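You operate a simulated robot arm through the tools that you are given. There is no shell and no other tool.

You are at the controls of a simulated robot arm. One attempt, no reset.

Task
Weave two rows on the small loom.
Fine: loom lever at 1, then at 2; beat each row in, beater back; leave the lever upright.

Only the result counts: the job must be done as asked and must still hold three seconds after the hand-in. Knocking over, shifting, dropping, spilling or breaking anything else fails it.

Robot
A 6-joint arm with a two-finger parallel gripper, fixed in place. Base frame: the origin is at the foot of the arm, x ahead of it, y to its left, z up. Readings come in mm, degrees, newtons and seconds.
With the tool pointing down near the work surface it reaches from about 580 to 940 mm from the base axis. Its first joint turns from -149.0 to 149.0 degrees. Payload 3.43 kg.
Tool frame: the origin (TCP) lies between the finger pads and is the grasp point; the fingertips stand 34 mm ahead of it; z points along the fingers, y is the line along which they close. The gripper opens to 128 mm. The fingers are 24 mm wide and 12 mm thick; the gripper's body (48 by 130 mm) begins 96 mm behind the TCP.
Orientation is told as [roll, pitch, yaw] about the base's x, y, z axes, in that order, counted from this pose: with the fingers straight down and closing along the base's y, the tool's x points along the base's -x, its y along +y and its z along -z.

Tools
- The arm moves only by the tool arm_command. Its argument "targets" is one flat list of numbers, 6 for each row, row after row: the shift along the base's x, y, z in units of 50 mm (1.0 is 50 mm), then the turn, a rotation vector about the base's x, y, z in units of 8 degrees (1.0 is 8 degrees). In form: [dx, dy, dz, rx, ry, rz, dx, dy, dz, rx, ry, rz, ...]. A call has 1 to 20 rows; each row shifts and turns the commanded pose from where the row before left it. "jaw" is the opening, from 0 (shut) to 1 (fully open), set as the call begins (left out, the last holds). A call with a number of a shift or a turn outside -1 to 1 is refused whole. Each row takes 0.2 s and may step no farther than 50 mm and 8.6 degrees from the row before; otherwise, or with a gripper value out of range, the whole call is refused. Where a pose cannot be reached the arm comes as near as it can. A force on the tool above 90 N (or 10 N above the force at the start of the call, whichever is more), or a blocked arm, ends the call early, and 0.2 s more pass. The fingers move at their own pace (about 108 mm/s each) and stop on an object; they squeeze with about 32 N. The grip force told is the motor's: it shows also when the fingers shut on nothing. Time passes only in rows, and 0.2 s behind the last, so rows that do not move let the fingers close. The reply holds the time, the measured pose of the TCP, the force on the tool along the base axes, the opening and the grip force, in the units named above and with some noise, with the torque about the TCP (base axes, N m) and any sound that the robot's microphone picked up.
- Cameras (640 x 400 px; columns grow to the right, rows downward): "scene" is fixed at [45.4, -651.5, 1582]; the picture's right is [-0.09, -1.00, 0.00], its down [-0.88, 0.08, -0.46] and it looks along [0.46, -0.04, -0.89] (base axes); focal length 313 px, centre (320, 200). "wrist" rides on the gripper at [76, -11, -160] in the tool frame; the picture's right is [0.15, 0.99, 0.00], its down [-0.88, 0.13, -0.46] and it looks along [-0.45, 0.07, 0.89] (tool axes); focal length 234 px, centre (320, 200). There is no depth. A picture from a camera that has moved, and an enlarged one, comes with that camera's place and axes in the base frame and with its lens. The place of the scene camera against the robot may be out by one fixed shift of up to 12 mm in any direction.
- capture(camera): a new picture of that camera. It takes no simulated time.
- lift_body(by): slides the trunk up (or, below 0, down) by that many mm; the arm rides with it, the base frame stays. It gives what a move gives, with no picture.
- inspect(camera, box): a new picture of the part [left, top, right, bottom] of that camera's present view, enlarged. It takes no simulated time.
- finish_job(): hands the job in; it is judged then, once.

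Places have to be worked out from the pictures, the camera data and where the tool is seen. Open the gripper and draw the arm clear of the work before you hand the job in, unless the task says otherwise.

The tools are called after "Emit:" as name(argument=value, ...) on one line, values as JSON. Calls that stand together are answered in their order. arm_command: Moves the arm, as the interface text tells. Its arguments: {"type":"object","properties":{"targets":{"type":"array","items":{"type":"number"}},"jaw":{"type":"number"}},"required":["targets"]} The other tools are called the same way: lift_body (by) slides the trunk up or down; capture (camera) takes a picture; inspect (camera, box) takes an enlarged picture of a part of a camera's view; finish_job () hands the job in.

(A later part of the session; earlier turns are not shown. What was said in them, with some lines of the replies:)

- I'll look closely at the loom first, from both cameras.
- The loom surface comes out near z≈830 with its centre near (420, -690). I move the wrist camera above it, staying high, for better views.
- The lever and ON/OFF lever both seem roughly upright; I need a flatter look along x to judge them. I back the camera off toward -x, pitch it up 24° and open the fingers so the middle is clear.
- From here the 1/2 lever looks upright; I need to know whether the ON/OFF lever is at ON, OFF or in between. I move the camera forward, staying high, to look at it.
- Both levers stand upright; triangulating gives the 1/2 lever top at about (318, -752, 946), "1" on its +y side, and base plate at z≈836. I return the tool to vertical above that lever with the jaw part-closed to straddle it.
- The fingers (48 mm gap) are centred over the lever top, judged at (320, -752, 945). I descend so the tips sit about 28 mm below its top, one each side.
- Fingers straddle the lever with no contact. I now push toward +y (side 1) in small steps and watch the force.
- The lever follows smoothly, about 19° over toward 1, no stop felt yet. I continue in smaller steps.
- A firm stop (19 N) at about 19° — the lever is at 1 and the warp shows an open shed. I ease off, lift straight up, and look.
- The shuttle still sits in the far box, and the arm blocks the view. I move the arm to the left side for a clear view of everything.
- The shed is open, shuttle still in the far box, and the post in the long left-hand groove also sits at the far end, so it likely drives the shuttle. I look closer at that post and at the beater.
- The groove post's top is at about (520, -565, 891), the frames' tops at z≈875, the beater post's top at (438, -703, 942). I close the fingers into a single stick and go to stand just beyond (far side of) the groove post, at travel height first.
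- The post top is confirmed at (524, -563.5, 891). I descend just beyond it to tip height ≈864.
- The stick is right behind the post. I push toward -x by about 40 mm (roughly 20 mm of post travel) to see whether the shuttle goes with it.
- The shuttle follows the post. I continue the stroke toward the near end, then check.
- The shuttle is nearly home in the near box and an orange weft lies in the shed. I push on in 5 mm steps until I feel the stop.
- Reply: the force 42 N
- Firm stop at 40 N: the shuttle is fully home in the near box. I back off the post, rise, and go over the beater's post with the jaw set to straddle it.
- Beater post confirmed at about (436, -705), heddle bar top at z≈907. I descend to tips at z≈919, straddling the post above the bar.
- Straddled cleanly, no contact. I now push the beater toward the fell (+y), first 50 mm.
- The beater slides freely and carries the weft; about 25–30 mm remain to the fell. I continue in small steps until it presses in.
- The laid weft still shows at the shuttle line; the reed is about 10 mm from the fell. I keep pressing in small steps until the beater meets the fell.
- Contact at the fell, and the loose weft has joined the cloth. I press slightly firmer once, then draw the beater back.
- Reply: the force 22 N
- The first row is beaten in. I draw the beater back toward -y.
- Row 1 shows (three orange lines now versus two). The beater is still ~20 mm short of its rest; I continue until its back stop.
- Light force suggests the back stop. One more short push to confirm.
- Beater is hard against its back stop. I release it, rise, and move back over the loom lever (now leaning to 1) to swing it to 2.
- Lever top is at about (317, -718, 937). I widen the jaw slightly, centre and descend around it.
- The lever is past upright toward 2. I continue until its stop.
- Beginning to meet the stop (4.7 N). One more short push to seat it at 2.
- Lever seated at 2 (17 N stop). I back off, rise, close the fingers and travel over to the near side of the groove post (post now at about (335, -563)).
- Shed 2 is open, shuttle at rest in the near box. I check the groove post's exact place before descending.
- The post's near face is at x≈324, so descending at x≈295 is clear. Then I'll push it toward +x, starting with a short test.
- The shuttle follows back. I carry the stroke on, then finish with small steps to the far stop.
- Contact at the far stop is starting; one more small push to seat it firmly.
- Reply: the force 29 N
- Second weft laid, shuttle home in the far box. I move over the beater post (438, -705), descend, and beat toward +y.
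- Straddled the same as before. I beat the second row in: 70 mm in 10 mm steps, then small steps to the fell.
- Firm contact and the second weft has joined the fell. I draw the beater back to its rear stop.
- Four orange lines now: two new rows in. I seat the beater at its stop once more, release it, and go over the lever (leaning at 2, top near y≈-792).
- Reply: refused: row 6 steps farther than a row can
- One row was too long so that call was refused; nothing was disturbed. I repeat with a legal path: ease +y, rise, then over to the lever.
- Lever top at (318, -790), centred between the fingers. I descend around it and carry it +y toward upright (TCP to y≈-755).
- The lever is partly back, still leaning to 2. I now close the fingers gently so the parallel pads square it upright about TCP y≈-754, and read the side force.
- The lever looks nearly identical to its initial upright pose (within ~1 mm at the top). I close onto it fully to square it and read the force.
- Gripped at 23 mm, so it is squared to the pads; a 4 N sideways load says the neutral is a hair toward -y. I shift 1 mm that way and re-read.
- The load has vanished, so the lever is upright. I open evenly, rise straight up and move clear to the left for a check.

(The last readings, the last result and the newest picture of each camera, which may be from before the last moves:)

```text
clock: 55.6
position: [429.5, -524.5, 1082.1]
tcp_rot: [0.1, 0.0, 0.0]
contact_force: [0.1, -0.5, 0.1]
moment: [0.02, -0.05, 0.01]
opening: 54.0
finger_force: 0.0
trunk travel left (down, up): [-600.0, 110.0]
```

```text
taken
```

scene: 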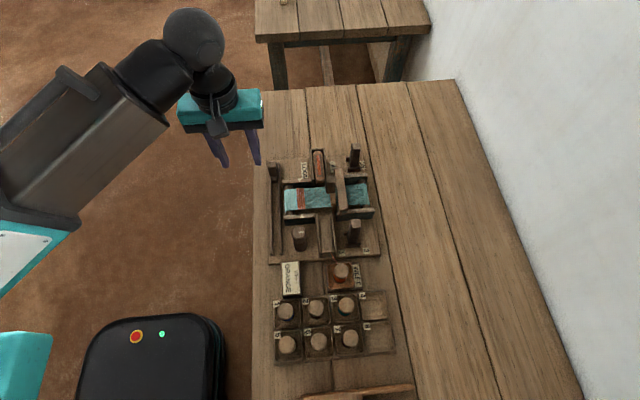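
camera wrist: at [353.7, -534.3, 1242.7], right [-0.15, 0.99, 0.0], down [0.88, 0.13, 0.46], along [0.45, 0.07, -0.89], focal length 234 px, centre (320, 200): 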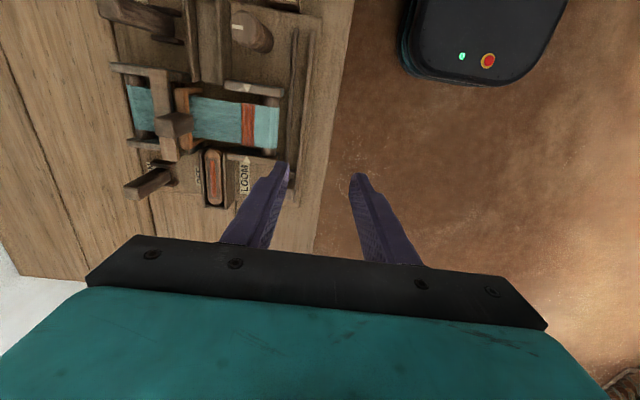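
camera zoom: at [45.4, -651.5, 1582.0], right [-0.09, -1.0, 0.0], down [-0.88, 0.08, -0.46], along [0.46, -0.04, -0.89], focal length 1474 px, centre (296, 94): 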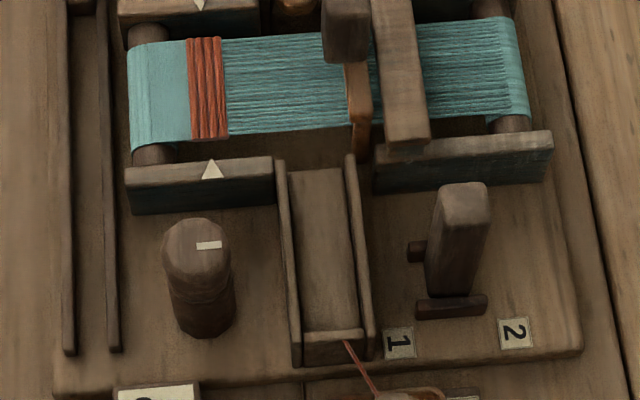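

The lever matches its initial upright pose, the shed is closed, the beater is at rest, the shuttle home and two new orange rows are in the cloth. I open the gripper and draw farther clear.

Emit:
arm_command(targets=[0.2, 0.7, 0.3, 0, 0, 0, 0.2, 0.6, 0.2, 0, 0, 0, 0, 0, 0, 0, 0, 0], jaw=1)

Emit:
inspect(camera="scene", box=[250, 140, 400, 265])

```text
clock: 56.4
position: [448.8, -458.9, 1105.8]
tcp_rot: [-0.1, 0.1, 0.0]
contact_force: [-0.1, 0.3, 0.1]
moment: [0.01, -0.02, 0.02]
opening: 127.9
finger_force: 0.0
trunk travel left (down, up): [-600.0, 110.0]
```

```text
3.20 times, centred on (325, 202) of scene
camera zoom: at [45.4, -651.5, 1582.0], right [-0.09, -1.0, 0.0], down [-0.88, 0.08, -0.46], along [0.46, -0.04, -0.89], focal length 1002 px, centre (304, 192)
```

zoom: 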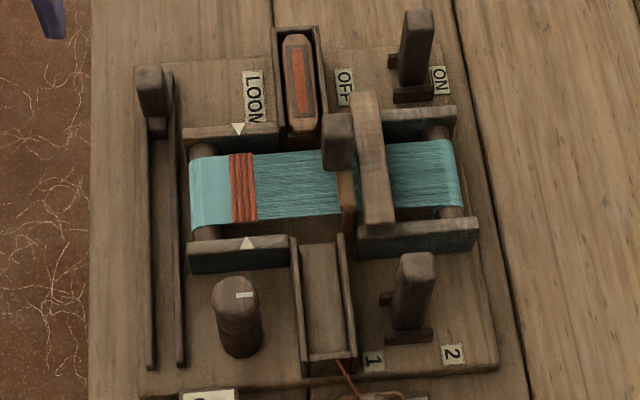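

Everything is stable: two rows woven, beater back, lever upright, arm clear with the gripper open. I hand the job in.

Emit:
finish_job()

```text
The job is handed in.
```

I wove two new rows on the loom and handed the job in; I haven't seen the judging result.

- **Row 1:** I set the lever to 1, pushed the groove post to bring the shuttle to the near box, beat the row in, and drew the beater back to its rear stop.
- **Row 2:** I set the lever to 2, pushed the post back so the shuttle returned to the far box, beat the row in, and drew the beater back again.
- **At the end:** The cloth showed four orange lines where there were two. The warp threads had closed flat again, and the lever matched its starting upright pose. The arm was clear with the gripper open.

I left the ON/OFF lever, the knob and the weft spools alone. One arm move was refused because a step was too long. I repeated it with shorter steps, and nothing was disturbed.
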